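You operate a simulated robot arm through the tools that you are given. There is no shell and no other tool. Be economical: measure what you need, move in short steps, check, and stop when the job is done.

You run a simulated two-armed robot. Do the job below in one go: nothing can be reset, and whatever is moved stays where it is left.

## Task
Put two of the white tags from the green workbench in the brown paper pot. Pick up the blue card with one hand, pass it to the other hand and put it on the shelf of the brown table. Take the grey starter pot on the brown table and put it away on the black pot mat. Take the impatiens on the steel table and put it away on the third shelf from the bottom of the steel rack. Put the pink begonia marked "31" from the steel table on the blue saucer and the pink begonia that says "21" on the orange saucer. Open the left blue drawer. Any order will do. Set down upright: blue card.

Only the result counts: the job must be done as asked and must still hold three seconds after the hand-in. Knocking over, shifting, dropping, spilling or breaking anything else fails it.

## Robot
Two 7-joint arms with two-finger parallel grippers on one trunk, on a base that drives. Base frame: it is fixed to the floor where the robot stands at the start and does not move with it; the origin is under the middle of the robot, x ahead of it, y to its left, z up. Readings come in mm, degrees, newtons and seconds.
The left shoulder is at the start at [-82, 119, 851], the right one opposite. With the tool pointing down near the work surface each hand reaches from about 160 to 580 mm from the robot's upright axis, wherever it stands, measured 20 degrees to its own side. Places, roughly: black pot mat (13x15 cm) [3020, 5420, 760]; blue card [-3250, 4500, 750]; blue saucer (12x11x3 cm) [-2900, 3000, 800]; brown paper pot (24x24x12 cm) [900, 900, 900]; grey starter pot (6x6x6 cm) [-3300, 4500, 800]; impatiens [-3250, 3500, 750]; left blue drawer [600, -1600, 700]; orange saucer (12x12x3 cm) [-3000, 3500, 800]; pink begonia [-3000, 3500, 750]; shelf of the brown table [-3100, 5200, 200]; third shelf of the steel rack [-1300, 2700, 1000]; white tag [500, 0, 1000]. Payload 3.43 kg a hand.
The TCP of each hand is the grasp point between the finger pads, 30 mm short of the fingertips. In the tool frame z runs along the fingers and y along their closing line. The gripper opens to 94 mm. The fingers are 28 mm wide and 10 mm thick; the gripper's body (50 by 96 mm) begins 55 mm behind the TCP.
Orientation is that of the tool frame in the base frame, as [roll, pitch, yaw] about the fixed x, y, z axes, in that order (R = Rz(yaw) Ry(pitch) Rx(roll)). With the fingers straight down and closing along the base's y, the tool's x points along the base's -x, its y along +y and its z along -z.

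## Interface
- The arms move only by the tool apply_moves. It takes "left_motion", "right_motion" or both (then of equal length, played together; a hand with none holds still); each is a list of rows, each an object of numbers (a shift or turn left out is 0, a gripper value left out holds the last): "rx", "ry", "rz": the turn, a rotation vector about the tool's x, y, z in units of 6 degrees (1.0 is 6 degrees); "x", "y", "z": the shift along the tool's x, y, z in units of 40 mm (1.0 is 40 mm); "jaw": the gripper command, from -1 (fully open) to 1 (shut), values between in proportion. In form: [{"rx": .., "ry": .., "rz": .., "x": .., "y": .., "z": .., "jaw": ..}, ...]. A call has 1 to 8 rows; each row shifts and turns the commanded pose from where the row before left it, along the tool's axes as they then stand. A call with a number of a shift or a turn outside -1 to 1 is refused whole. Each row takes 0.2 s and may step no farther than 50 mm and 8.6 degrees from the row before; otherwise, or with a gripper value out of range, the whole call is refused. A pose out of reach is approached as far as the arm can. The call stops where the force on the tool passes 40 N (or 10 N more than at its start, if that is more) or the arm is blocked; 0.2 s more then pass. Each finger travels about 153 mm/s and halts on what it meets, pressing with about 39 N; the grip force reading is that of the motor and also rises with nothing between the fingers. The clock runs only during rows and for 0.2 s after the last one: add rows that do not move to give the fingers time. It gives the time, the measured TCP pose, the force on the tool (base axes), the opening and the grip force at its end, in the units of the frame above (readings bear some noise), with the torque about the TCP (base axes, N m) and any sound that the robot's microphone picked up.
- Cameras (640 x 400 px; columns grow to the right, rows downward): "scene" is now at [28.8, 24.4, 1557.6]; the picture's right is [0.33, -0.94, 0.00], its down [-0.73, -0.26, -0.64] and it looks along [0.60, 0.21, -0.77] (base axes); focal length 261 px, centre (320, 200). "left" rides on the left gripper at [76, -14, -102] in its tool frame; the picture's right is [0.18, 0.98, 0.00], its down [-0.75, 0.14, -0.64] and it looks along [-0.63, 0.12, 0.77] (tool axes); focal length 243 px, centre (320, 200). "right" rides on the right gripper at [76, 14, -102] in its tool frame; the picture's right is [-0.18, 0.98, 0.00], its down [-0.75, -0.14, -0.64] and it looks along [-0.63, -0.12, 0.77] (tool axes); focal length 243 px, centre (320, 200). There is no depth. A picture from a camera that has moved, and an enlarged one, comes with that camera's place and axes in the base frame and with its lens.
- grab_frame(camera): a new picture of that camera. No time passes.
- move_column(by): slides the trunk up (or, below 0, down) by that many mm; the arms and the scene camera ride with it, the base frame stays. It gives what a move gives, with no picture.
- roll_base(legs): drives the robot by 1 to 6 legs, each [ahead, left, turn to the left] in mm, mm and degrees, along the robot's own axes; the way and the turn of a leg run together, so that a leg with both is an arc; at most 1500 mm and 180 degrees a leg. The arms and the cameras ride along, it lands a little off, and it stops where it bumps. It gives what a move gives.
- pan_tilt(pan, tilt): turns the head with the scene camera to pan (to the left, within 143 degrees either way) and tilt (down, from -29 to 69), counted from straight ahead of the robot. It gives what a move gives.
- zoom(camera, box): a new picture of the part [left, top, right, bottom] of that camera's present view, enlarged. No time passes.
- finish_job(): hands the job in; it is judged then, once.

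Go step by step. Nothing tells you exact positions but the pictures and the camera data: compare them with the known pose of the tool, close in by small moves and look again before you grip or let go. The budget is 483 turns and 226 pictures, counting those below and the enlarged ones. Unless the task says otherwise, let go and move clear before handing in, and close with one line.

The tools are called after ">>>" as a command line: name --argument value ..., lists and objects as JSON in quotes. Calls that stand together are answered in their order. apply_moves: Moves the arms, as the interface text tells. Its arguments: {"type":"object","properties":{"left_motion":{"type":"array"},"right_motion":{"type":"array"}},"required":[]} The other tools are called the same way: move_column (by) slides the trunk up or down; roll_base (legs) drives the base; pan_tilt (pan, tilt) turns the head that bears the scene camera; grab_frame (camera) takes a picture; zoom (camera, box) takes an enlarged picture of a part of a camera's view; finish_job () hands the job in.

At the start:

```text
t: 0.0
left_tcp_pos: [382.2, 278.6, 1094.7]
left_tool_rot: [180.0, 0.0, -180.0]
left_wrist_force: [0.2, 0.0, -0.5]
left_moment: [-0.02, 0.03, 0.0]
left_grip_width: 94.1
left_gripper_force: 0.2
right_tcp_pos: [359.7, -45.3, 1119.4]
right_tool_rot: [-180.0, 0.0, -179.9]
right_wrist_force: [0.3, -0.9, -0.3]
right_moment: [0.0, 0.02, 0.01]
right_grip_width: 94.1
right_gripper_force: 0.1
trunk travel left (down, up): [-275.0, 60.0]
robot x, y, heading: [-0.1, 0.1, -0.2]
head pan, tilt: [19.5, 50.4]
```

scene: 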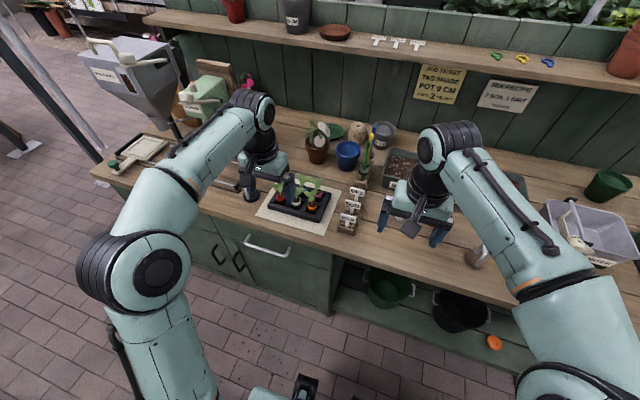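
right: 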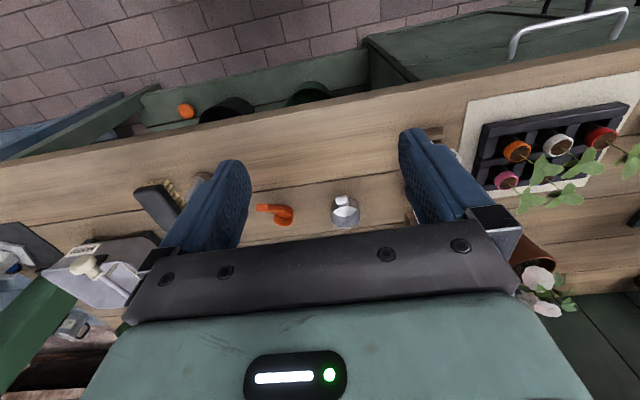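
left: 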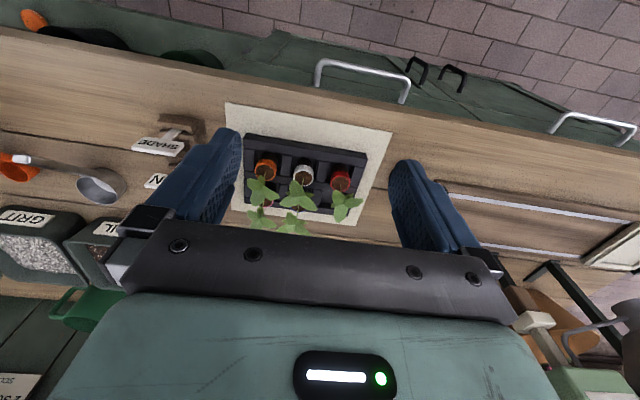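

The workbench is ahead, with small T-shaped white items on the upper shelf and a tag block on the bench. I'll look closer.

>>> zoom --camera "scene" --box '[220, 100, 460, 250]'

>>> zoom --camera "scene" --box '[320, 0, 640, 200]'

>>> zoom --camera "scene" --box '[60, 0, 300, 150]'

```text
2.67 times, centred on (340, 175) of scene
camera zoom: at [28.8, 24.4, 1557.6], right [0.33, -0.94, 0.0], down [-0.73, -0.26, -0.64], along [0.6, 0.21, -0.77], focal length 696 px, centre (267, 267)
```

zoom: 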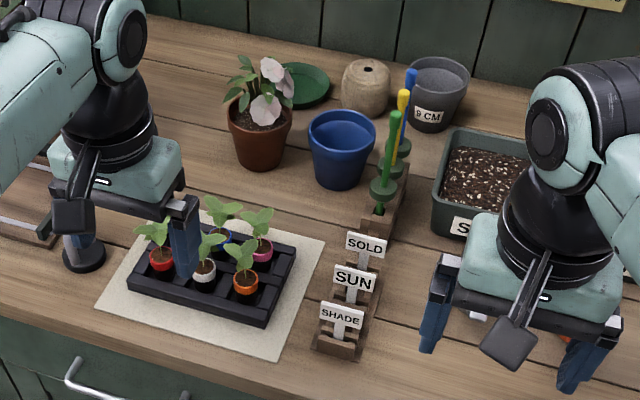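

```text
2.00 times, centred on (480, 100) of scene
camera zoom: at [28.8, 24.4, 1557.6], right [0.33, -0.94, 0.0], down [-0.73, -0.26, -0.64], along [0.6, 0.21, -0.77], focal length 522 px, centre (0, 400)
```

zoom: 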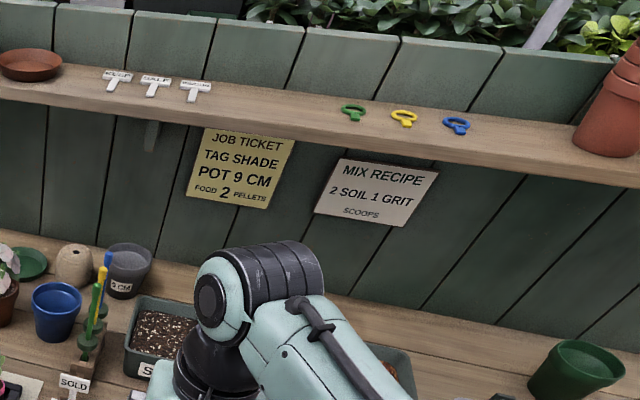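

```text
2.67 times, centred on (180, 75) of scene
camera zoom: at [28.8, 24.4, 1557.6], right [0.33, -0.94, 0.0], down [-0.73, -0.26, -0.64], along [0.6, 0.21, -0.77], focal length 696 px, centre (693, 533)
```

zoom: 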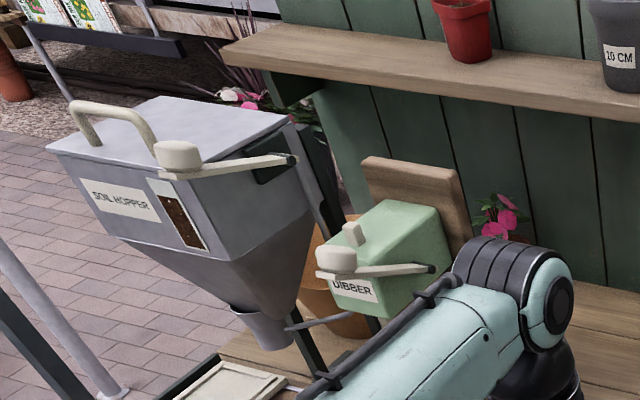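

Next I look around with the head: left for the paper pot, right for the drawer, and behind for the other tables.

>>> pan_tilt --pan 60 --tilt 25

>>> grab_frame --camera "scene"

>>> pan_tilt --pan 135 --tilt 15

>>> grab_frame --camera "scene"

>>> pan_tilt --pan -60 --tilt 25

>>> grab_frame --camera "scene"

```text
t: 1.1
left_tcp_pos: [384.3, 278.9, 1095.3]
left_tool_rot: [-180.0, 0.1, 180.0]
left_wrist_force: [-0.4, 0.1, 0.0]
left_moment: [-0.02, -0.06, 0.02]
left_grip_width: 94.2
left_gripper_force: 0.0
right_tcp_pos: [361.2, -44.9, 1118.3]
right_tool_rot: [-180.0, 0.0, -180.0]
right_wrist_force: [0.9, 0.1, 0.9]
right_moment: [0.0, 0.0, -0.02]
right_grip_width: 94.0
right_gripper_force: 0.0
trunk travel left (down, up): [-275.0, 60.0]
robot x, y, heading: [-0.9, 4.2, 0.2]
head pan, tilt: [60.0, 25.0]
```

```text
219 pictures are left
camera scene: at [2.7, 78.6, 1595.6], right [0.87, -0.5, 0.0], down [-0.21, -0.37, -0.91], along [0.45, 0.78, -0.42], focal length 261 px, centre (320, 200)
```

scene: 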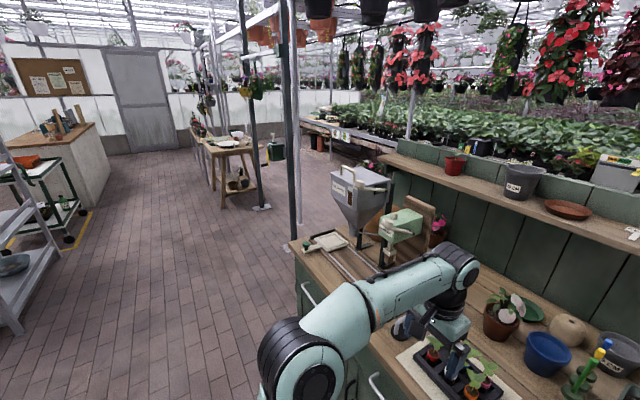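

```text
t: 2.5
left_tcp_pos: [382.5, 278.4, 1095.2]
left_tool_rot: [-179.9, 0.0, -179.9]
left_wrist_force: [-0.3, 1.0, 0.2]
left_moment: [0.01, 0.0, -0.03]
left_grip_width: 93.8
left_gripper_force: 0.1
right_tcp_pos: [360.9, -44.3, 1118.5]
right_tool_rot: [180.0, 0.1, 179.9]
right_wrist_force: [-0.3, -0.8, 0.9]
right_moment: [-0.01, -0.03, 0.03]
right_grip_width: 94.0
right_gripper_force: 0.0
trunk travel left (down, up): [-275.0, 60.0]
robot x, y, heading: [-1.1, -1.2, 0.3]
head pan, tilt: [135.0, 15.0]
```

```text
218 pictures are left
camera scene: at [-109.5, 64.9, 1611.8], right [0.71, 0.71, 0.0], down [0.18, -0.18, -0.97], along [-0.68, 0.68, -0.26], focal length 261 px, centre (320, 200)
```

scene: 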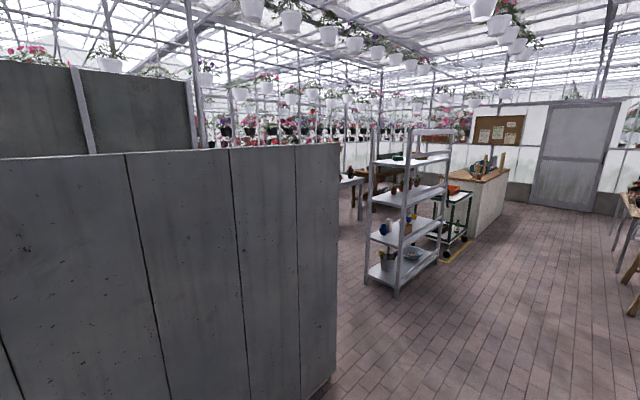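

```text
t: 5.4
left_tcp_pos: [382.9, 278.4, 1096.2]
left_tool_rot: [180.0, 0.0, -179.9]
left_wrist_force: [0.2, 1.0, -0.7]
left_moment: [0.0, 0.0, -0.01]
left_grip_width: 94.1
left_gripper_force: 0.0
right_tcp_pos: [360.0, -45.9, 1119.4]
right_tool_rot: [-180.0, 0.0, -180.0]
right_wrist_force: [-0.1, 0.1, 0.5]
right_moment: [0.0, 0.02, 0.01]
right_grip_width: 94.2
right_gripper_force: 0.0
trunk travel left (down, up): [-275.0, 60.0]
robot x, y, heading: [1.5, 1.6, -0.1]
head pan, tilt: [-60.0, 25.0]
```

```text
217 pictures are left
camera scene: at [2.6, -81.0, 1595.6], right [-0.87, -0.5, 0.0], down [-0.21, 0.37, -0.91], along [0.45, -0.78, -0.42], focal length 261 px, centre (320, 200)
```

scene: 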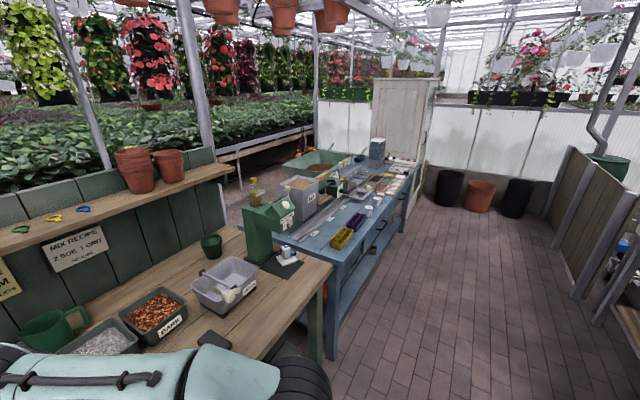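

I need to find the brown paper pot near the left end of the bench; I look there.

>>> pan_tilt --pan 38 --tilt 30

>>> zoom --camera "scene" --box '[100, 40, 420, 240]'

>>> grab_frame --camera "scene"

```text
t: 7.2
left_tcp_pos: [382.5, 277.8, 1095.8]
left_tool_rot: [180.0, 0.0, -179.9]
left_wrist_force: [0.0, 0.2, -0.2]
left_moment: [0.01, -0.01, 0.0]
left_grip_width: 94.1
left_gripper_force: 0.0
right_tcp_pos: [360.0, -45.5, 1119.0]
right_tool_rot: [-180.0, 0.1, -180.0]
right_wrist_force: [1.1, -0.5, 0.6]
right_moment: [-0.01, 0.02, -0.01]
right_grip_width: 94.2
right_gripper_force: 0.0
trunk travel left (down, up): [-275.0, 60.0]
robot x, y, heading: [1.4, 1.0, 0.3]
head pan, tilt: [38.0, 30.0]
```

```text
2.00 times, centred on (260, 140) of scene
camera zoom: at [27.8, 54.4, 1587.6], right [0.62, -0.79, 0.0], down [-0.39, -0.31, -0.87], along [0.68, 0.53, -0.5], focal length 522 px, centre (440, 320)
```

zoom: 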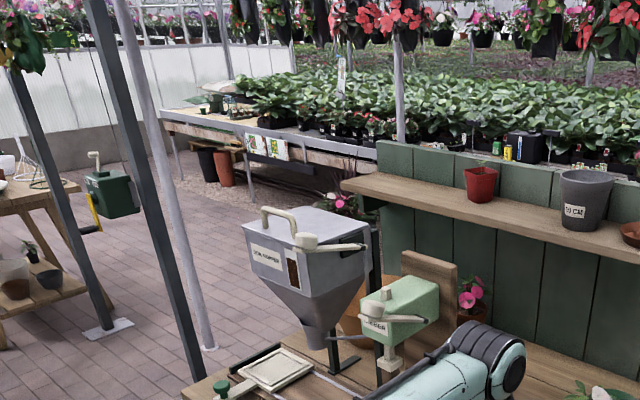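

```text
215 pictures are left
camera scene: at [27.8, 54.4, 1587.6], right [0.62, -0.79, 0.0], down [-0.39, -0.31, -0.87], along [0.68, 0.53, -0.5], focal length 261 px, centre (320, 200)
```

scene: 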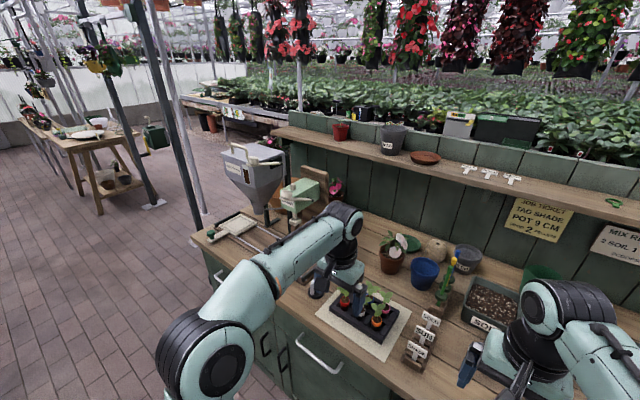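

The paper pot seems to stand behind the hopper. The rack tags are near (480–580, 95, 930). I get a close look at them with the left wrist camera.

>>> zoom --camera "left" --box '[60, 80, 260, 205]'

>>> zoom --camera "scene" --box '[370, 290, 470, 380]'

```text
3.20 times, centred on (160, 142) of left
camera zoom: at [306.6, 266.1, 1198.3], right [-0.18, 0.98, 0.0], down [0.75, 0.14, 0.64], along [0.63, 0.12, -0.77], focal length 776 px, centre (832, 384)
```

zoom: 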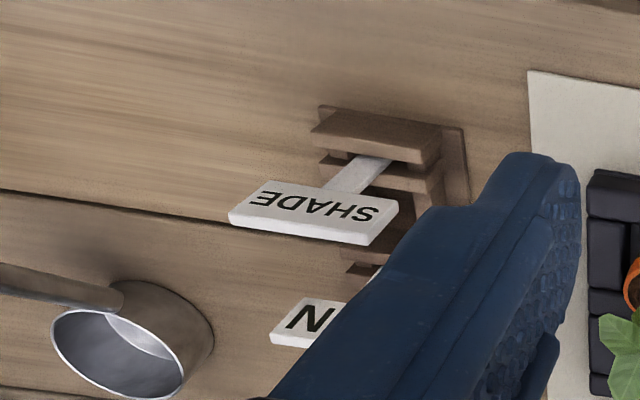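

```text
4.44 times, centred on (420, 335) of scene
camera zoom: at [27.8, 54.4, 1587.6], right [0.62, -0.79, 0.0], down [-0.39, -0.31, -0.87], along [0.68, 0.53, -0.5], focal length 1161 px, centre (-124, -400)
```

zoom: 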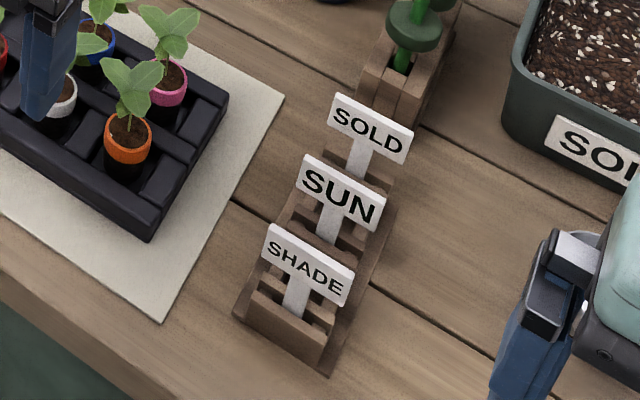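

The rack tags are about 47 mm wide, face me, and stand at z≈927 with the bench at about 848. I'll bring the left hand over SHADE with the fingers straddling its sides, and move the right hand out of the way.

>>> apply_moves --left_motion '[{"x": -0.5, "y": -0.9}, {"x": -0.5, "y": -0.9}, {"x": -0.5, "y": -0.9}, {"x": -0.5, "y": -0.9}, {"x": -0.5, "y": -0.95}, {"z": 0.8}]' --right_motion '[{"y": -0.9}, {"y": -0.9}, {"y": -0.9}, {"y": -0.9}, {}, {}]'

>>> grab_frame --camera "left"

>>> pan_tilt --pan 10 --tilt 55

>>> grab_frame --camera "scene"

```text
t: 8.6
left_tcp_pos: [483.6, 97.4, 1061.7]
left_tool_rot: [180.0, 0.0, 179.9]
left_wrist_force: [-0.3, 1.0, 0.4]
left_moment: [0.01, 0.01, 0.04]
left_grip_width: 94.0
left_gripper_force: 0.0
right_tcp_pos: [360.9, -188.8, 1119.4]
right_tool_rot: [180.0, 0.1, -179.9]
right_wrist_force: [-0.3, 0.1, 0.0]
right_moment: [0.01, -0.03, -0.02]
right_grip_width: 94.1
right_gripper_force: 0.1
trunk travel left (down, up): [-275.0, 60.0]
robot x, y, heading: [-0.0, -1.6, -0.2]
head pan, tilt: [38.0, 30.0]
```

```text
212 pictures are left
camera left: at [406.4, 84.7, 1164.6], right [-0.18, 0.98, 0.0], down [0.75, 0.14, 0.64], along [0.63, 0.12, -0.77], focal length 243 px, centre (320, 200)
```

left: 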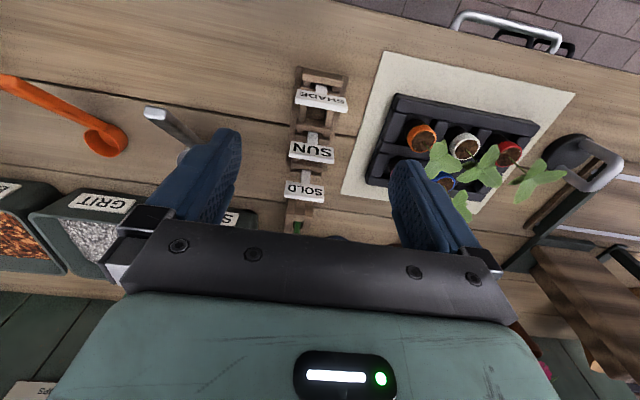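

```text
t: 9.5
left_tcp_pos: [484.1, 96.2, 1062.5]
left_tool_rot: [-180.0, 0.1, -180.0]
left_wrist_force: [-0.9, -0.2, -0.9]
left_moment: [-0.01, -0.01, -0.01]
left_grip_width: 93.9
left_gripper_force: 0.0
right_tcp_pos: [361.5, -189.1, 1119.1]
right_tool_rot: [180.0, 0.0, -180.0]
right_wrist_force: [0.1, 0.0, 0.3]
right_moment: [-0.01, 0.0, 0.04]
right_grip_width: 93.9
right_gripper_force: 0.1
trunk travel left (down, up): [-275.0, 60.0]
robot x, y, heading: [-2.4, -1.1, -0.3]
head pan, tilt: [10.0, 55.0]
```

```text
211 pictures are left
camera scene: at [27.4, 11.5, 1551.6], right [0.17, -0.98, 0.0], down [-0.81, -0.14, -0.57], along [0.57, 0.1, -0.82], focal length 261 px, centre (320, 200)
```

scene: 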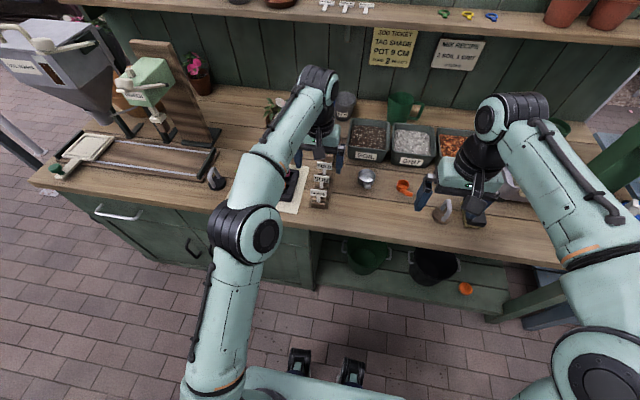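

SHADE measures (479, 98, 927). I narrow the jaws to about 70 mm and go down beside it.

>>> apply_moves --left_motion '[{"x": 0.1, "y": 0.04, "z": 1, "jaw": -0.5}, {"z": 1}, {"z": 0.6}]'

>>> grab_frame --camera "left"

>>> zoom --camera "scene" --box '[260, 120, 380, 220]'

```text
t: 10.3
left_tcp_pos: [478.9, 98.3, 959.1]
left_tool_rot: [-179.9, 0.0, -179.9]
left_wrist_force: [-0.7, -0.1, -0.8]
left_moment: [-0.03, -0.01, 0.0]
left_grip_width: 70.4
left_gripper_force: 0.0
right_tcp_pos: [362.1, -188.2, 1119.3]
right_tool_rot: [-180.0, -0.1, 180.0]
right_wrist_force: [0.4, 0.7, 0.2]
right_moment: [0.01, -0.02, 0.01]
right_grip_width: 93.8
right_gripper_force: 0.0
trunk travel left (down, up): [-275.0, 60.0]
robot x, y, heading: [-1.4, 1.0, -0.1]
head pan, tilt: [10.0, 55.0]
```

```text
210 pictures are left
camera left: at [402.5, 85.6, 1062.5], right [-0.19, 0.98, 0.0], down [0.75, 0.14, 0.64], along [0.63, 0.12, -0.77], focal length 243 px, centre (320, 200)
```

left: 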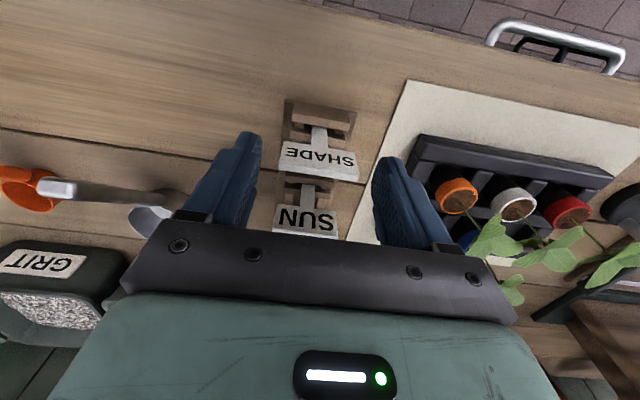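

```text
4.00 times, centred on (320, 170) of scene
camera zoom: at [27.6, 11.4, 1551.6], right [0.17, -0.98, 0.0], down [-0.81, -0.14, -0.57], along [0.56, 0.1, -0.82], focal length 1045 px, centre (320, 320)
```

zoom: 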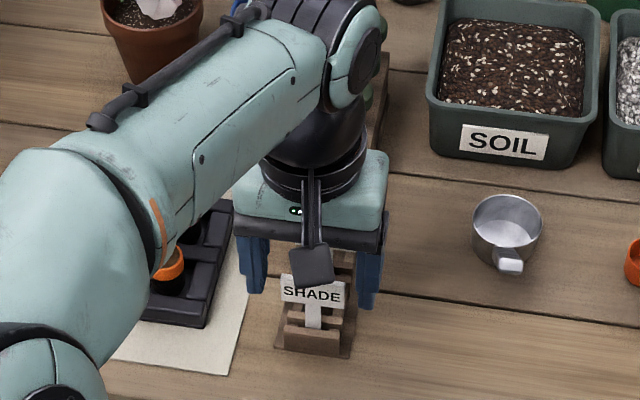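

>>> apply_moves --left_motion '[{"y": 0.04, "z": 0.65}, {"jaw": 0.4}, {}, {}]'

>>> grab_frame --camera "left"

```text
t: 11.3
left_tcp_pos: [478.8, 98.6, 934.0]
left_tool_rot: [-180.0, 0.1, 180.0]
left_wrist_force: [0.2, -0.5, 0.6]
left_moment: [0.01, -0.05, 0.02]
left_grip_width: 46.2
left_gripper_force: 39.1
right_tcp_pos: [362.4, -188.7, 1119.6]
right_tool_rot: [180.0, 0.0, -179.9]
right_wrist_force: [-0.2, 0.7, 0.1]
right_moment: [0.0, 0.0, -0.02]
right_grip_width: 94.2
right_gripper_force: 0.1
trunk travel left (down, up): [-275.0, 60.0]
robot x, y, heading: [2.0, 1.4, 0.1]
head pan, tilt: [10.0, 55.0]
```

```text
208 pictures are left
camera left: at [402.4, 86.0, 1036.7], right [-0.18, 0.98, 0.0], down [0.75, 0.14, 0.64], along [0.63, 0.12, -0.77], focal length 243 px, centre (320, 200)
```

left: 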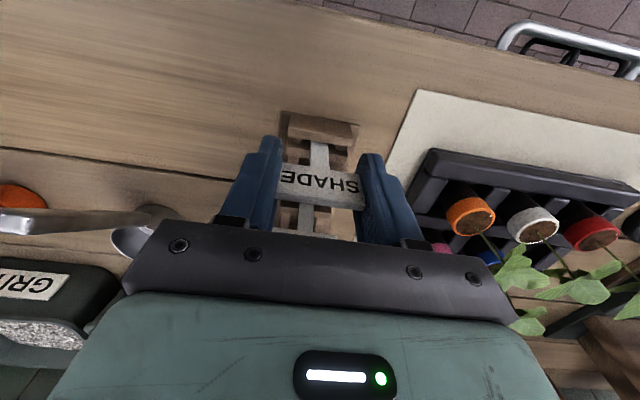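

Gripped at 46 mm. I lift straight up.

>>> apply_moves --left_motion '[{"z": -0.5}, {"z": -0.5}, {"z": -1}, {"z": -1}, {"z": -1}]'

>>> grab_frame --camera "left"

```text
t: 12.5
left_tcp_pos: [478.0, 97.2, 1094.6]
left_tool_rot: [-180.0, 0.0, 180.0]
left_wrist_force: [-0.3, -0.2, 0.6]
left_moment: [-0.01, -0.04, 0.0]
left_grip_width: 45.9
left_gripper_force: 39.3
right_tcp_pos: [362.3, -189.8, 1118.7]
right_tool_rot: [180.0, -0.1, 179.9]
right_wrist_force: [0.1, 0.2, 0.2]
right_moment: [-0.01, 0.02, 0.0]
right_grip_width: 94.1
right_gripper_force: 0.1
trunk travel left (down, up): [-275.0, 60.0]
robot x, y, heading: [-0.4, 0.2, 0.1]
head pan, tilt: [10.0, 55.0]
```

```text
207 pictures are left
camera left: at [401.7, 85.1, 1197.9], right [-0.18, 0.98, 0.0], down [0.76, 0.14, 0.64], along [0.63, 0.12, -0.77], focal length 243 px, centre (320, 200)
```

left: 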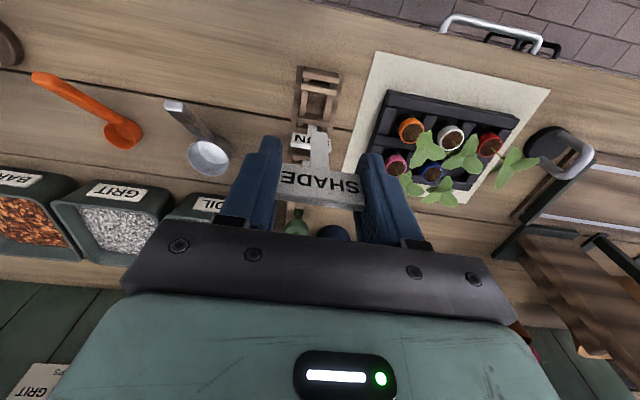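

SHADE is held. I move the left hand aside, drive 200 mm left, then fetch SUN with the right hand.

>>> apply_moves --left_motion '[{"x": 0.6, "y": 0.9, "z": -0.3}, {"x": 0.6, "y": 0.9, "z": -0.3}, {"x": 0.6, "y": 0.9, "z": -0.3}, {"x": 0.6, "y": 0.9}, {"x": 0.6, "y": 0.9}]'

>>> roll_base --legs '[[0, 200, 0]]'

```text
t: 13.7
left_tcp_pos: [358.6, 278.4, 1130.7]
left_tool_rot: [-179.9, 0.1, -179.9]
left_wrist_force: [-0.7, 0.5, -0.1]
left_moment: [0.0, 0.01, 0.01]
left_grip_width: 46.2
left_gripper_force: 38.9
right_tcp_pos: [360.7, -187.5, 1119.8]
right_tool_rot: [-180.0, 0.1, 180.0]
right_wrist_force: [-0.1, -0.1, 0.5]
right_moment: [-0.06, -0.03, 0.01]
right_grip_width: 94.0
right_gripper_force: 0.1
trunk travel left (down, up): [-275.0, 60.0]
robot x, y, heading: [1.9, -0.4, 0.1]
head pan, tilt: [10.0, 55.0]
```

```text
t: 16.0
left_tcp_pos: [358.5, 476.2, 1130.7]
left_tool_rot: [180.0, 0.0, 179.8]
left_wrist_force: [-0.4, 0.3, 0.2]
left_moment: [-0.01, -0.01, -0.01]
left_grip_width: 46.2
left_gripper_force: 38.8
right_tcp_pos: [360.7, 8.3, 1120.0]
right_tool_rot: [-179.9, -0.1, 179.8]
right_wrist_force: [0.2, -0.5, -0.4]
right_moment: [-0.03, 0.0, 0.0]
right_grip_width: 93.8
right_gripper_force: 0.0
trunk travel left (down, up): [-275.0, 60.0]
robot x, y, heading: [-1.6, 196.5, -0.1]
head pan, tilt: [10.0, 55.0]
```

>>> apply_moves --right_motion '[{"x": -0.9, "y": 0.45, "jaw": -0.5}, {"x": -0.9, "y": 0.45}, {"x": -0.9, "y": 0.45}, {"x": -0.8, "y": 0.45}, {"x": -0.8, "y": 0.45}, {"z": 1}, {"z": 1}]'

>>> grab_frame --camera "right"

```text
t: 17.6
left_tcp_pos: [361.3, 475.6, 1128.9]
left_tool_rot: [180.0, 0.0, 179.9]
left_wrist_force: [0.0, -0.2, 0.1]
left_moment: [-0.01, -0.01, -0.04]
left_grip_width: 46.1
left_gripper_force: 39.5
right_tcp_pos: [476.6, 68.3, 1032.5]
right_tool_rot: [179.9, 0.0, 179.9]
right_wrist_force: [-0.2, -1.4, -0.8]
right_moment: [0.02, -0.01, 0.02]
right_grip_width: 70.3
right_gripper_force: 0.1
right hand out of reach, approached as far as the arm can: row 4, 5
trunk travel left (down, up): [-275.0, 60.0]
robot x, y, heading: [1.2, 198.1, -0.4]
head pan, tilt: [10.0, 55.0]
```

```text
206 pictures are left
camera right: at [400.2, 83.8, 1134.1], right [0.19, 0.98, 0.0], down [0.75, -0.14, 0.64], along [0.63, -0.12, -0.77], focal length 243 px, centre (320, 200)
```

right: 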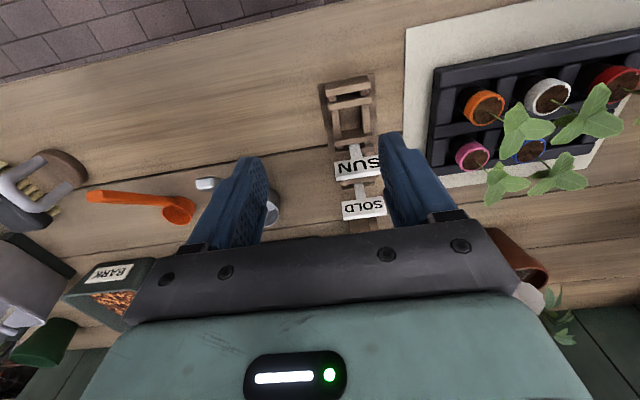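

>>> apply_moves --right_motion '[{"x": -0.5, "y": 0.3}, {"x": -0.4, "y": 0.3}]'

```text
t: 18.2
left_tcp_pos: [360.3, 474.5, 1129.2]
left_tool_rot: [180.0, 0.0, 179.7]
left_wrist_force: [-0.8, 0.4, 0.3]
left_moment: [0.01, 0.01, -0.01]
left_grip_width: 46.4
left_gripper_force: 39.2
right_tcp_pos: [510.1, 93.4, 1032.0]
right_tool_rot: [179.9, 0.0, 179.9]
right_wrist_force: [-0.2, 0.3, 0.3]
right_moment: [0.01, -0.01, 0.0]
right_grip_width: 70.4
right_gripper_force: 0.1
trunk travel left (down, up): [-275.0, 60.0]
robot x, y, heading: [0.1, 196.1, -0.1]
head pan, tilt: [10.0, 55.0]
```

>>> apply_moves --right_motion '[{"x": -0.5, "y": 0.1, "z": 0.4}, {"z": 1}]'

>>> grab_frame --camera "right"

```text
t: 18.8
left_tcp_pos: [358.8, 474.8, 1129.1]
left_tool_rot: [-179.9, 0.0, 179.8]
left_wrist_force: [0.0, 0.2, -0.2]
left_moment: [0.04, 0.0, 0.01]
left_grip_width: 46.1
left_gripper_force: 39.4
right_tcp_pos: [521.3, 92.7, 974.5]
right_tool_rot: [179.9, 0.1, 179.8]
right_wrist_force: [0.6, 0.2, 0.0]
right_moment: [0.0, -0.02, 0.01]
right_grip_width: 70.8
right_gripper_force: 0.0
right hand out of reach, approached as far as the arm can: row 1
trunk travel left (down, up): [-275.0, 60.0]
robot x, y, heading: [0.7, 198.0, -0.4]
head pan, tilt: [10.0, 55.0]
```

```text
205 pictures are left
camera right: at [443.7, 107.0, 1075.6], right [0.19, 0.98, 0.0], down [0.75, -0.14, 0.64], along [0.63, -0.12, -0.77], focal length 243 px, centre (320, 200)
```

right: 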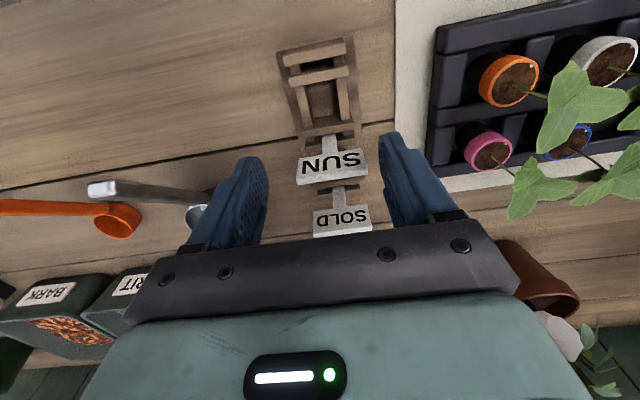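

>>> apply_moves --right_motion '[{"y": 0.12, "z": 0.4}, {"x": -0.26, "z": 0.6}, {"jaw": 0.4}, {}, {}]'

>>> grab_frame --camera "right"

```text
t: 20.0
left_tcp_pos: [359.9, 475.0, 1129.7]
left_tool_rot: [179.9, 0.1, 179.9]
left_wrist_force: [-0.6, -0.7, -0.1]
left_moment: [-0.02, -0.01, -0.03]
left_grip_width: 46.1
left_gripper_force: 39.1
right_tcp_pos: [528.5, 97.2, 934.7]
right_tool_rot: [-179.9, 0.1, 179.8]
right_wrist_force: [0.1, 0.0, 0.2]
right_moment: [-0.02, -0.01, 0.02]
right_grip_width: 46.0
right_gripper_force: 38.9
trunk travel left (down, up): [-275.0, 60.0]
robot x, y, heading: [-3.8, 198.9, -0.2]
head pan, tilt: [10.0, 55.0]
```

```text
204 pictures are left
camera right: at [452.6, 111.2, 1036.2], right [0.19, 0.98, 0.0], down [0.75, -0.14, 0.64], along [0.63, -0.12, -0.77], focal length 243 px, centre (320, 200)
```

right: 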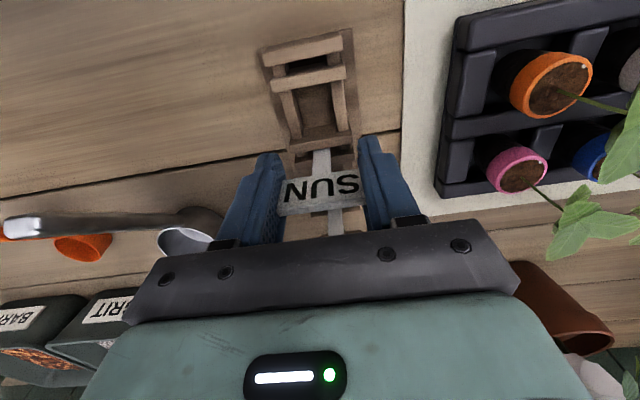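

SUN is gripped. I lift it and draw it back.

>>> apply_moves --right_motion '[{"z": -0.5}, {"z": -0.5}, {"z": -1}, {"x": 0.6, "z": -0.8}, {"x": 1}, {"x": 1, "z": -0.5}, {"x": 1, "y": -0.6, "z": -0.3}, {"y": -1, "z": -0.4}]'

>>> pan_tilt --pan 60 --tilt 35

>>> grab_frame --camera "scene"

>>> grab_frame --camera "right"

```text
t: 21.8
left_tcp_pos: [359.7, 478.1, 1128.6]
left_tool_rot: [-179.9, 0.0, 179.8]
left_wrist_force: [-0.3, 0.9, -0.1]
left_moment: [-0.06, 0.01, -0.03]
left_grip_width: 46.0
left_gripper_force: 38.7
right_tcp_pos: [466.7, 43.9, 1093.7]
right_tool_rot: [-180.0, 0.1, 179.9]
right_wrist_force: [0.4, 0.6, -0.5]
right_moment: [-0.02, 0.0, -0.02]
right_grip_width: 45.9
right_gripper_force: 39.2
right hand out of reach, approached as far as the arm can: row 3, 4, 5, 6, 7
trunk travel left (down, up): [-275.0, 60.0]
robot x, y, heading: [3.4, 196.1, 0.1]
head pan, tilt: [10.0, 55.0]
```

```text
t: 23.0
left_tcp_pos: [359.4, 474.4, 1130.1]
left_tool_rot: [-180.0, 0.0, 179.8]
left_wrist_force: [0.0, -0.1, 0.8]
left_moment: [-0.02, 0.0, 0.01]
left_grip_width: 46.1
left_gripper_force: 38.8
right_tcp_pos: [466.2, 44.2, 1093.5]
right_tool_rot: [179.9, 0.1, 179.8]
right_wrist_force: [0.5, 0.0, 0.5]
right_moment: [0.03, 0.01, -0.02]
right_grip_width: 46.0
right_gripper_force: 39.0
trunk travel left (down, up): [-275.0, 60.0]
robot x, y, heading: [-1.8, 193.7, -0.2]
head pan, tilt: [60.0, 35.0]
```

```text
203 pictures are left
camera scene: at [1.1, 272.1, 1579.8], right [0.86, -0.5, 0.0], down [-0.29, -0.5, -0.82], along [0.41, 0.71, -0.57], focal length 261 px, centre (320, 200)
```

scene: 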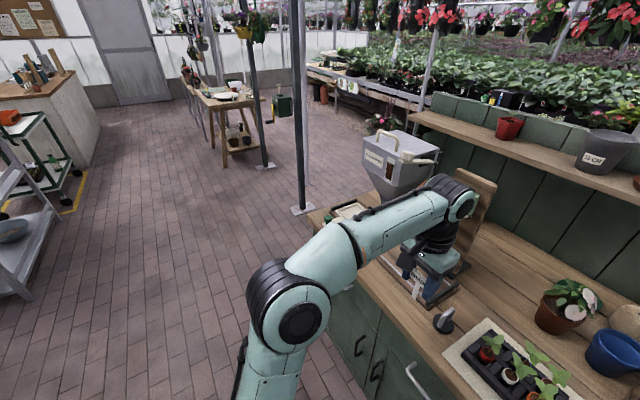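

```text
202 pictures are left
camera right: at [390.0, 57.2, 1194.8], right [0.19, 0.98, 0.0], down [0.75, -0.14, 0.64], along [0.63, -0.12, -0.77], focal length 243 px, centre (320, 200)
```

right: 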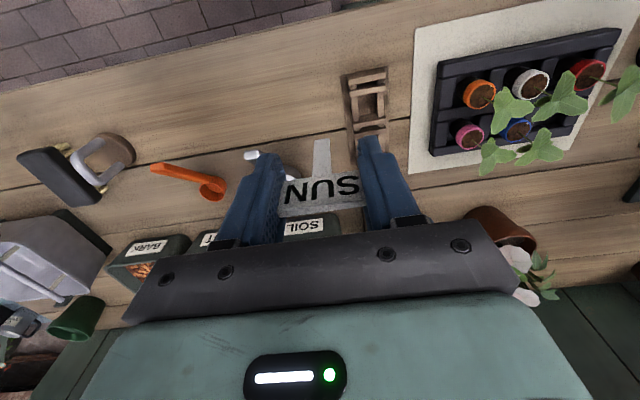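

Both tags are held. I pull both hands back over the floor side, then drive left to look behind the hopper.

>>> apply_moves --left_motion '[{"x": 0.5}, {"x": 0.5}, {"x": 0.5}, {}, {}]' --right_motion '[{"x": 0.9}, {"x": 0.9}, {"x": 0.9, "z": -0.5}, {"x": 0.9, "z": -0.3}, {"x": 0.3}]'

>>> roll_base --legs '[[0, 1100, 0]]'

>>> pan_tilt --pan -15 --tilt 35

>>> grab_frame --camera "scene"

```text
t: 24.2
left_tcp_pos: [300.8, 475.4, 1129.7]
left_tool_rot: [180.0, 0.1, 179.9]
left_wrist_force: [-1.1, 0.0, 0.4]
left_moment: [-0.01, -0.01, 0.03]
left_grip_width: 46.1
left_gripper_force: 39.0
right_tcp_pos: [310.1, 42.6, 1122.8]
right_tool_rot: [-179.9, 0.1, 179.8]
right_wrist_force: [0.0, -0.3, -1.1]
right_moment: [-0.02, -0.02, -0.04]
right_grip_width: 46.2
right_gripper_force: 38.9
trunk travel left (down, up): [-275.0, 60.0]
robot x, y, heading: [0.9, 197.5, -0.3]
head pan, tilt: [60.0, 35.0]
```

```text
t: 34.0
left_tcp_pos: [294.8, 1558.7, 1129.7]
left_tool_rot: [-180.0, -0.1, -179.6]
left_wrist_force: [0.0, 1.0, 0.3]
left_moment: [-0.01, 0.02, 0.02]
left_grip_width: 46.0
left_gripper_force: 38.9
right_tcp_pos: [308.6, 1125.6, 1122.2]
right_tool_rot: [179.9, 0.0, -179.5]
right_wrist_force: [0.5, -0.4, -0.2]
right_moment: [-0.01, -0.01, -0.02]
right_grip_width: 46.3
right_gripper_force: 39.0
trunk travel left (down, up): [-275.0, 60.0]
robot x, y, heading: [-1.0, 1274.7, 0.2]
head pan, tilt: [60.0, 35.0]
```

```text
t: 35.5
left_tcp_pos: [295.5, 1556.6, 1129.6]
left_tool_rot: [180.0, 0.0, -179.7]
left_wrist_force: [-0.2, -0.4, 0.0]
left_moment: [0.01, -0.03, -0.03]
left_grip_width: 46.1
left_gripper_force: 39.0
right_tcp_pos: [308.9, 1126.3, 1122.5]
right_tool_rot: [179.9, 0.1, -179.5]
right_wrist_force: [0.3, -0.1, 0.2]
right_moment: [0.0, 0.01, 0.04]
right_grip_width: 46.2
right_gripper_force: 38.9
trunk travel left (down, up): [-275.0, 60.0]
robot x, y, heading: [-3.2, 1277.6, 0.3]
head pan, tilt: [-15.0, 35.0]
```

```text
201 pictures are left
camera scene: at [39.4, 1253.2, 1579.8], right [-0.25, -0.97, 0.0], down [-0.56, 0.14, -0.82], along [0.79, -0.21, -0.57], focal length 261 px, centre (320, 200)
```

scene: 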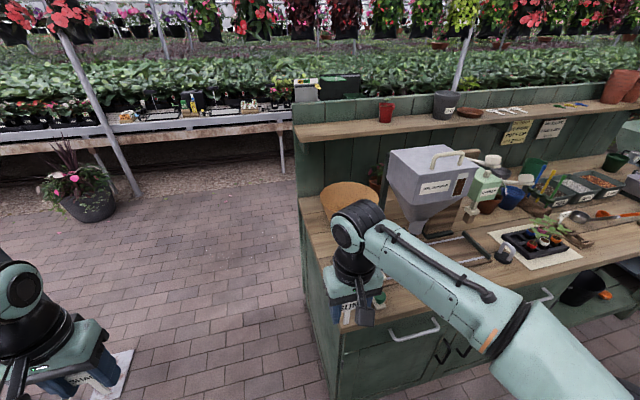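

The paper pot is at the back-left corner of the bench, about (892, 896). I drive around to the bench's left end and face it.

>>> roll_base --legs '[[0, 420, 0], [890, 0, 0], [0, 0, -90], [230, 0, 0]]'

>>> pan_tilt --pan 0 --tilt 55

>>> grab_frame --camera "scene"

```text
t: 49.0
left_tcp_pos: [1192.9, 1191.5, 1129.2]
left_tool_rot: [180.0, 0.0, 92.9]
left_wrist_force: [-0.6, -0.2, 0.7]
left_moment: [-0.02, -0.01, 0.02]
left_grip_width: 46.4
left_gripper_force: 39.0
right_tcp_pos: [762.0, 1159.9, 1123.2]
right_tool_rot: [180.0, 0.0, 92.8]
right_wrist_force: [0.2, 0.2, -1.1]
right_moment: [-0.01, 0.03, 0.0]
right_grip_width: 46.0
right_gripper_force: 39.1
trunk travel left (down, up): [-275.0, 60.0]
robot x, y, heading: [901.2, 1479.4, -87.1]
head pan, tilt: [-15.0, 35.0]
```

```text
t: 49.9
left_tcp_pos: [1192.4, 1190.3, 1129.8]
left_tool_rot: [180.0, 0.0, 92.9]
left_wrist_force: [0.3, 1.1, 0.2]
left_moment: [-0.01, -0.05, 0.02]
left_grip_width: 46.2
left_gripper_force: 39.1
right_tcp_pos: [761.3, 1162.0, 1124.2]
right_tool_rot: [179.9, 0.1, 92.8]
right_wrist_force: [0.5, -0.2, -0.3]
right_moment: [0.02, 0.01, -0.03]
right_grip_width: 46.3
right_gripper_force: 39.0
trunk travel left (down, up): [-275.0, 60.0]
robot x, y, heading: [901.9, 1479.5, -87.6]
head pan, tilt: [0.0, 55.0]
```

```text
200 pictures are left
camera scene: at [901.7, 1448.0, 1551.6], right [-1.0, -0.05, 0.0], down [-0.04, 0.82, -0.57], along [0.03, -0.57, -0.82], focal length 261 px, centre (320, 200)
```

scene: 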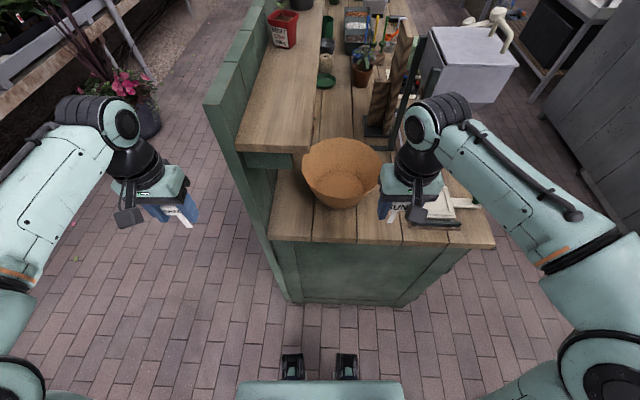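

I see straight into the pot; its centre is near (856, 903). I tuck the left hand back, shift the right hand inward and drive 110 mm closer.

>>> apply_moves --left_motion '[{"x": 0.8, "y": -0.5}, {"x": 0.8, "y": -0.5}, {}]' --right_motion '[{"y": 0.8}, {"y": 0.8}, {"y": 0.5}]'

>>> roll_base --legs '[[110, 0, 0]]'

>>> grab_frame --camera "scene"

>>> grab_frame --camera "right"

```text
t: 50.7
left_tcp_pos: [1150.2, 1253.1, 1127.8]
left_tool_rot: [-180.0, 0.1, 92.8]
left_wrist_force: [-0.4, -0.6, 0.4]
left_moment: [0.03, -0.01, 0.02]
left_grip_width: 46.3
left_gripper_force: 38.8
right_tcp_pos: [845.6, 1164.5, 1123.6]
right_tool_rot: [179.9, 0.0, 92.8]
right_wrist_force: [1.5, -0.4, 0.3]
right_moment: [0.01, 0.01, 0.03]
right_grip_width: 46.4
right_gripper_force: 39.3
trunk travel left (down, up): [-275.0, 60.0]
robot x, y, heading: [904.2, 1476.4, -87.3]
head pan, tilt: [0.0, 55.0]
```

```text
t: 52.0
left_tcp_pos: [1154.1, 1144.2, 1128.1]
left_tool_rot: [-180.0, 0.0, 92.6]
left_wrist_force: [1.2, 0.5, 0.0]
left_moment: [-0.02, 0.0, -0.05]
left_grip_width: 46.2
left_gripper_force: 39.8
right_tcp_pos: [850.3, 1056.5, 1123.4]
right_tool_rot: [180.0, 0.0, 92.6]
right_wrist_force: [-0.2, -0.5, -0.6]
right_moment: [0.0, -0.04, -0.03]
right_grip_width: 46.1
right_gripper_force: 38.5
trunk travel left (down, up): [-275.0, 60.0]
robot x, y, heading: [908.4, 1367.3, -87.4]
head pan, tilt: [0.0, 55.0]
stopped in leg 1: the robot was blocked; the commanded pose is now the measured one
```

```text
199 pictures are left
camera scene: at [907.2, 1339.2, 1551.6], right [-1.0, -0.05, 0.0], down [-0.04, 0.82, -0.57], along [0.03, -0.57, -0.82], focal length 261 px, centre (320, 200)
```

scene: 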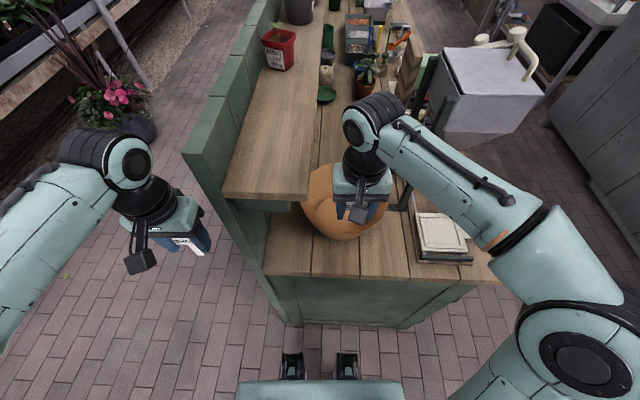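

```text
198 pictures are left
camera right: at [861.2, 1132.3, 1224.6], right [0.99, -0.14, 0.0], down [-0.11, -0.76, 0.64], along [-0.09, -0.64, -0.77], focal length 243 px, centre (320, 200)
```

right: 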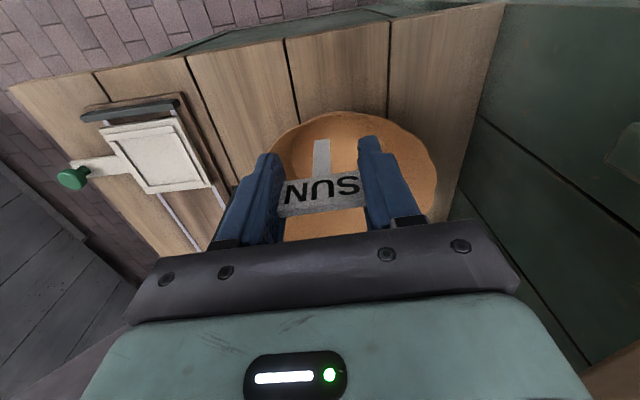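

The pot centre refines to about (868, 913). I move the right hand over it and lower.

>>> apply_moves --right_motion '[{"x": -0.9}, {"x": -0.9}, {"x": -0.9}, {"x": -0.4, "z": 0.5}, {"z": 1}]'

>>> grab_frame --camera "right"

>>> grab_frame --camera "scene"

```text
t: 53.2
left_tcp_pos: [1155.0, 1142.0, 1129.1]
left_tool_rot: [-179.8, 0.0, 92.7]
left_wrist_force: [0.1, 0.3, 0.5]
left_moment: [-0.01, 0.0, -0.01]
left_grip_width: 46.4
left_gripper_force: 38.8
right_tcp_pos: [857.7, 931.4, 1061.6]
right_tool_rot: [180.0, 0.0, 92.6]
right_wrist_force: [0.7, -0.6, -0.4]
right_moment: [-0.03, -0.02, 0.02]
right_grip_width: 46.3
right_gripper_force: 39.3
trunk travel left (down, up): [-275.0, 60.0]
robot x, y, heading: [907.7, 1366.1, -87.6]
head pan, tilt: [0.0, 55.0]
```

```text
197 pictures are left
camera right: at [868.3, 1007.9, 1163.1], right [0.99, -0.14, 0.0], down [-0.11, -0.76, 0.64], along [-0.09, -0.64, -0.77], focal length 243 px, centre (320, 200)
```

right: 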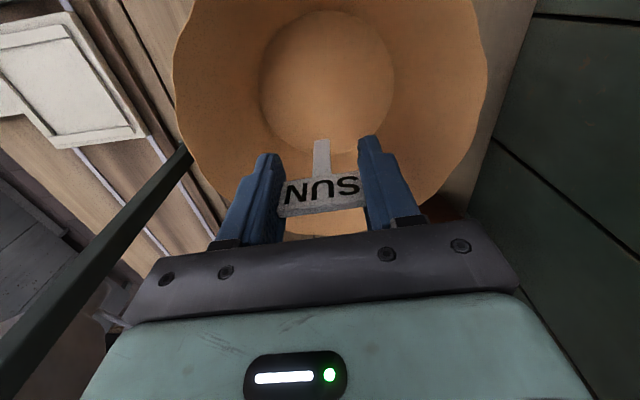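

```text
196 pictures are left
camera scene: at [907.0, 1338.3, 1551.6], right [-1.0, -0.05, 0.0], down [-0.04, 0.82, -0.57], along [0.03, -0.57, -0.82], focal length 261 px, centre (320, 200)
```

scene: 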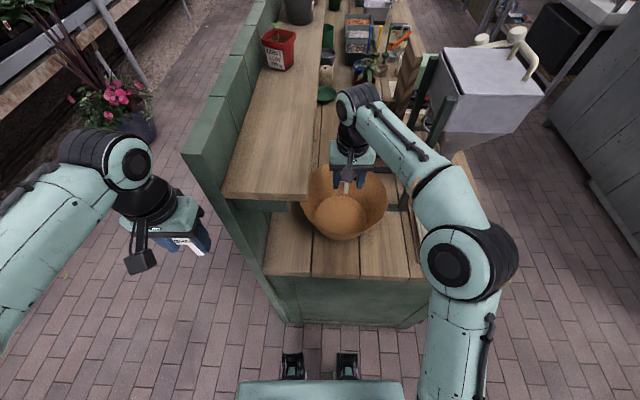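

>>> apply_moves --right_motion '[{"z": 1}, {"z": 1}, {"z": 0.6}]'

>>> grab_frame --camera "right"

>>> zoom --camera "scene" --box '[280, 120, 440, 260]'

```text
t: 54.0
left_tcp_pos: [1154.9, 1143.6, 1129.2]
left_tool_rot: [-179.9, 0.1, 92.6]
left_wrist_force: [0.0, -0.1, 0.0]
left_moment: [0.0, 0.0, 0.0]
left_grip_width: 46.2
left_gripper_force: 39.1
right_tcp_pos: [855.7, 932.3, 958.6]
right_tool_rot: [180.0, -0.1, 92.7]
right_wrist_force: [-0.1, 0.3, 0.3]
right_moment: [0.02, -0.03, 0.0]
right_grip_width: 46.1
right_gripper_force: 39.2
trunk travel left (down, up): [-275.0, 60.0]
robot x, y, heading: [904.9, 1368.2, -87.2]
head pan, tilt: [0.0, 55.0]
```

```text
195 pictures are left
camera right: at [866.5, 1008.2, 1060.0], right [0.99, -0.14, 0.0], down [-0.11, -0.76, 0.64], along [-0.09, -0.64, -0.77], focal length 243 px, centre (320, 200)
```

right: 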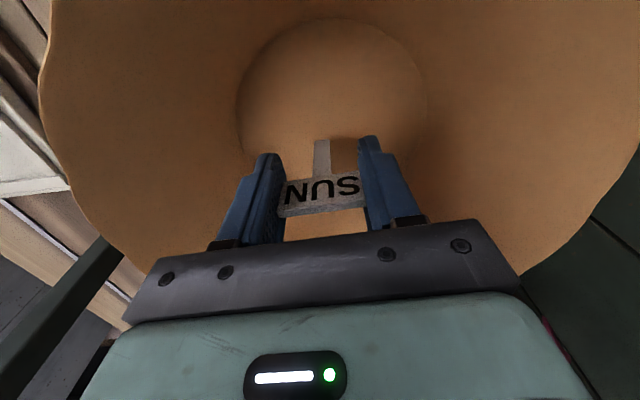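

```text
2.86 times, centred on (360, 190) of scene
camera zoom: at [907.1, 1338.5, 1551.6], right [-1.0, -0.05, 0.0], down [-0.04, 0.82, -0.57], along [0.03, -0.57, -0.82], focal length 746 px, centre (206, 229)
```

zoom: 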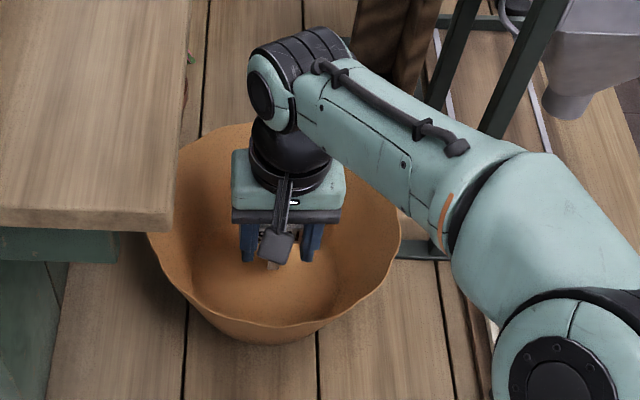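

I'm close to the pot centre. I lower a little more, release SUN gently, and rise.

>>> apply_moves --right_motion '[{"x": -0.3, "z": 0.2}, {"z": 0.35}, {"jaw": 0.0}, {}, {"z": -0.6}, {"z": -1}, {"z": -1}, {"z": -1}]'

>>> grab_frame --camera "right"

```text
t: 55.8
left_tcp_pos: [1155.6, 1144.8, 1128.0]
left_tool_rot: [-180.0, -0.1, 92.7]
left_wrist_force: [0.3, -0.4, -0.3]
left_moment: [-0.05, 0.02, -0.02]
left_grip_width: 46.5
left_gripper_force: 38.9
right_tcp_pos: [856.8, 918.3, 1079.0]
right_tool_rot: [-180.0, 0.0, 92.7]
right_wrist_force: [0.9, -0.9, -0.6]
right_moment: [0.0, 0.0, 0.01]
right_grip_width: 47.9
right_gripper_force: 1.2
trunk travel left (down, up): [-275.0, 60.0]
robot x, y, heading: [902.8, 1368.9, -87.1]
head pan, tilt: [0.0, 55.0]
```

```text
193 pictures are left
camera right: at [867.5, 994.8, 1180.8], right [0.99, -0.14, 0.0], down [-0.11, -0.76, 0.64], along [-0.09, -0.64, -0.77], focal length 243 px, centre (320, 200)
```

right: 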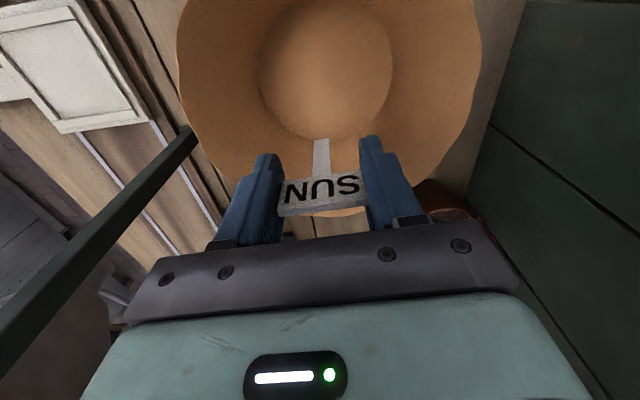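

The jaws opened only to 48 mm and the tag stayed in. I close again, go back down and open wider.

>>> apply_moves --right_motion '[{"jaw": 0.4}, {"z": 1}, {"z": 1}, {"z": 1}, {"z": 0.6}, {"jaw": -0.35}, {}, {}]'

>>> apply_moves --right_motion '[{"z": -0.6}, {"z": -1}, {"z": -1}, {"z": -1}]'

>>> grab_frame --camera "right"

```text
t: 57.6
left_tcp_pos: [1154.6, 1143.6, 1129.5]
left_tool_rot: [180.0, 0.1, 92.7]
left_wrist_force: [-0.1, -0.4, -0.2]
left_moment: [-0.01, 0.01, -0.02]
left_grip_width: 46.3
left_gripper_force: 38.6
right_tcp_pos: [855.7, 918.7, 935.7]
right_tool_rot: [179.9, 0.0, 92.8]
right_wrist_force: [0.5, 0.2, -0.1]
right_moment: [-0.01, 0.01, 0.0]
right_grip_width: 63.4
right_gripper_force: 0.0
trunk travel left (down, up): [-275.0, 60.0]
robot x, y, heading: [905.6, 1368.1, -87.3]
head pan, tilt: [0.0, 55.0]
```

```text
t: 58.6
left_tcp_pos: [1155.1, 1143.5, 1129.5]
left_tool_rot: [179.9, 0.0, 92.7]
left_wrist_force: [0.6, -0.1, 0.7]
left_moment: [0.02, -0.01, 0.03]
left_grip_width: 46.4
left_gripper_force: 38.9
right_tcp_pos: [854.7, 920.0, 1081.2]
right_tool_rot: [179.9, -0.1, 92.6]
right_wrist_force: [0.7, 0.1, -0.4]
right_moment: [0.0, -0.04, -0.01]
right_grip_width: 63.6
right_gripper_force: 0.1
trunk travel left (down, up): [-275.0, 60.0]
robot x, y, heading: [903.6, 1370.4, -87.1]
head pan, tilt: [0.0, 55.0]
```

```text
192 pictures are left
camera right: at [867.0, 996.6, 1182.7], right [0.99, -0.14, 0.0], down [-0.11, -0.76, 0.64], along [-0.09, -0.64, -0.77], focal length 243 px, centre (320, 200)
```

right: 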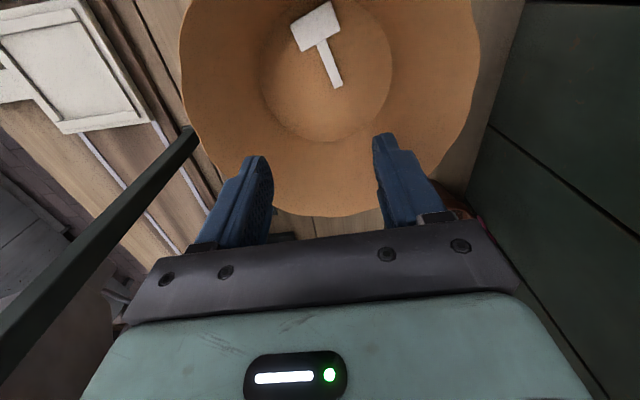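

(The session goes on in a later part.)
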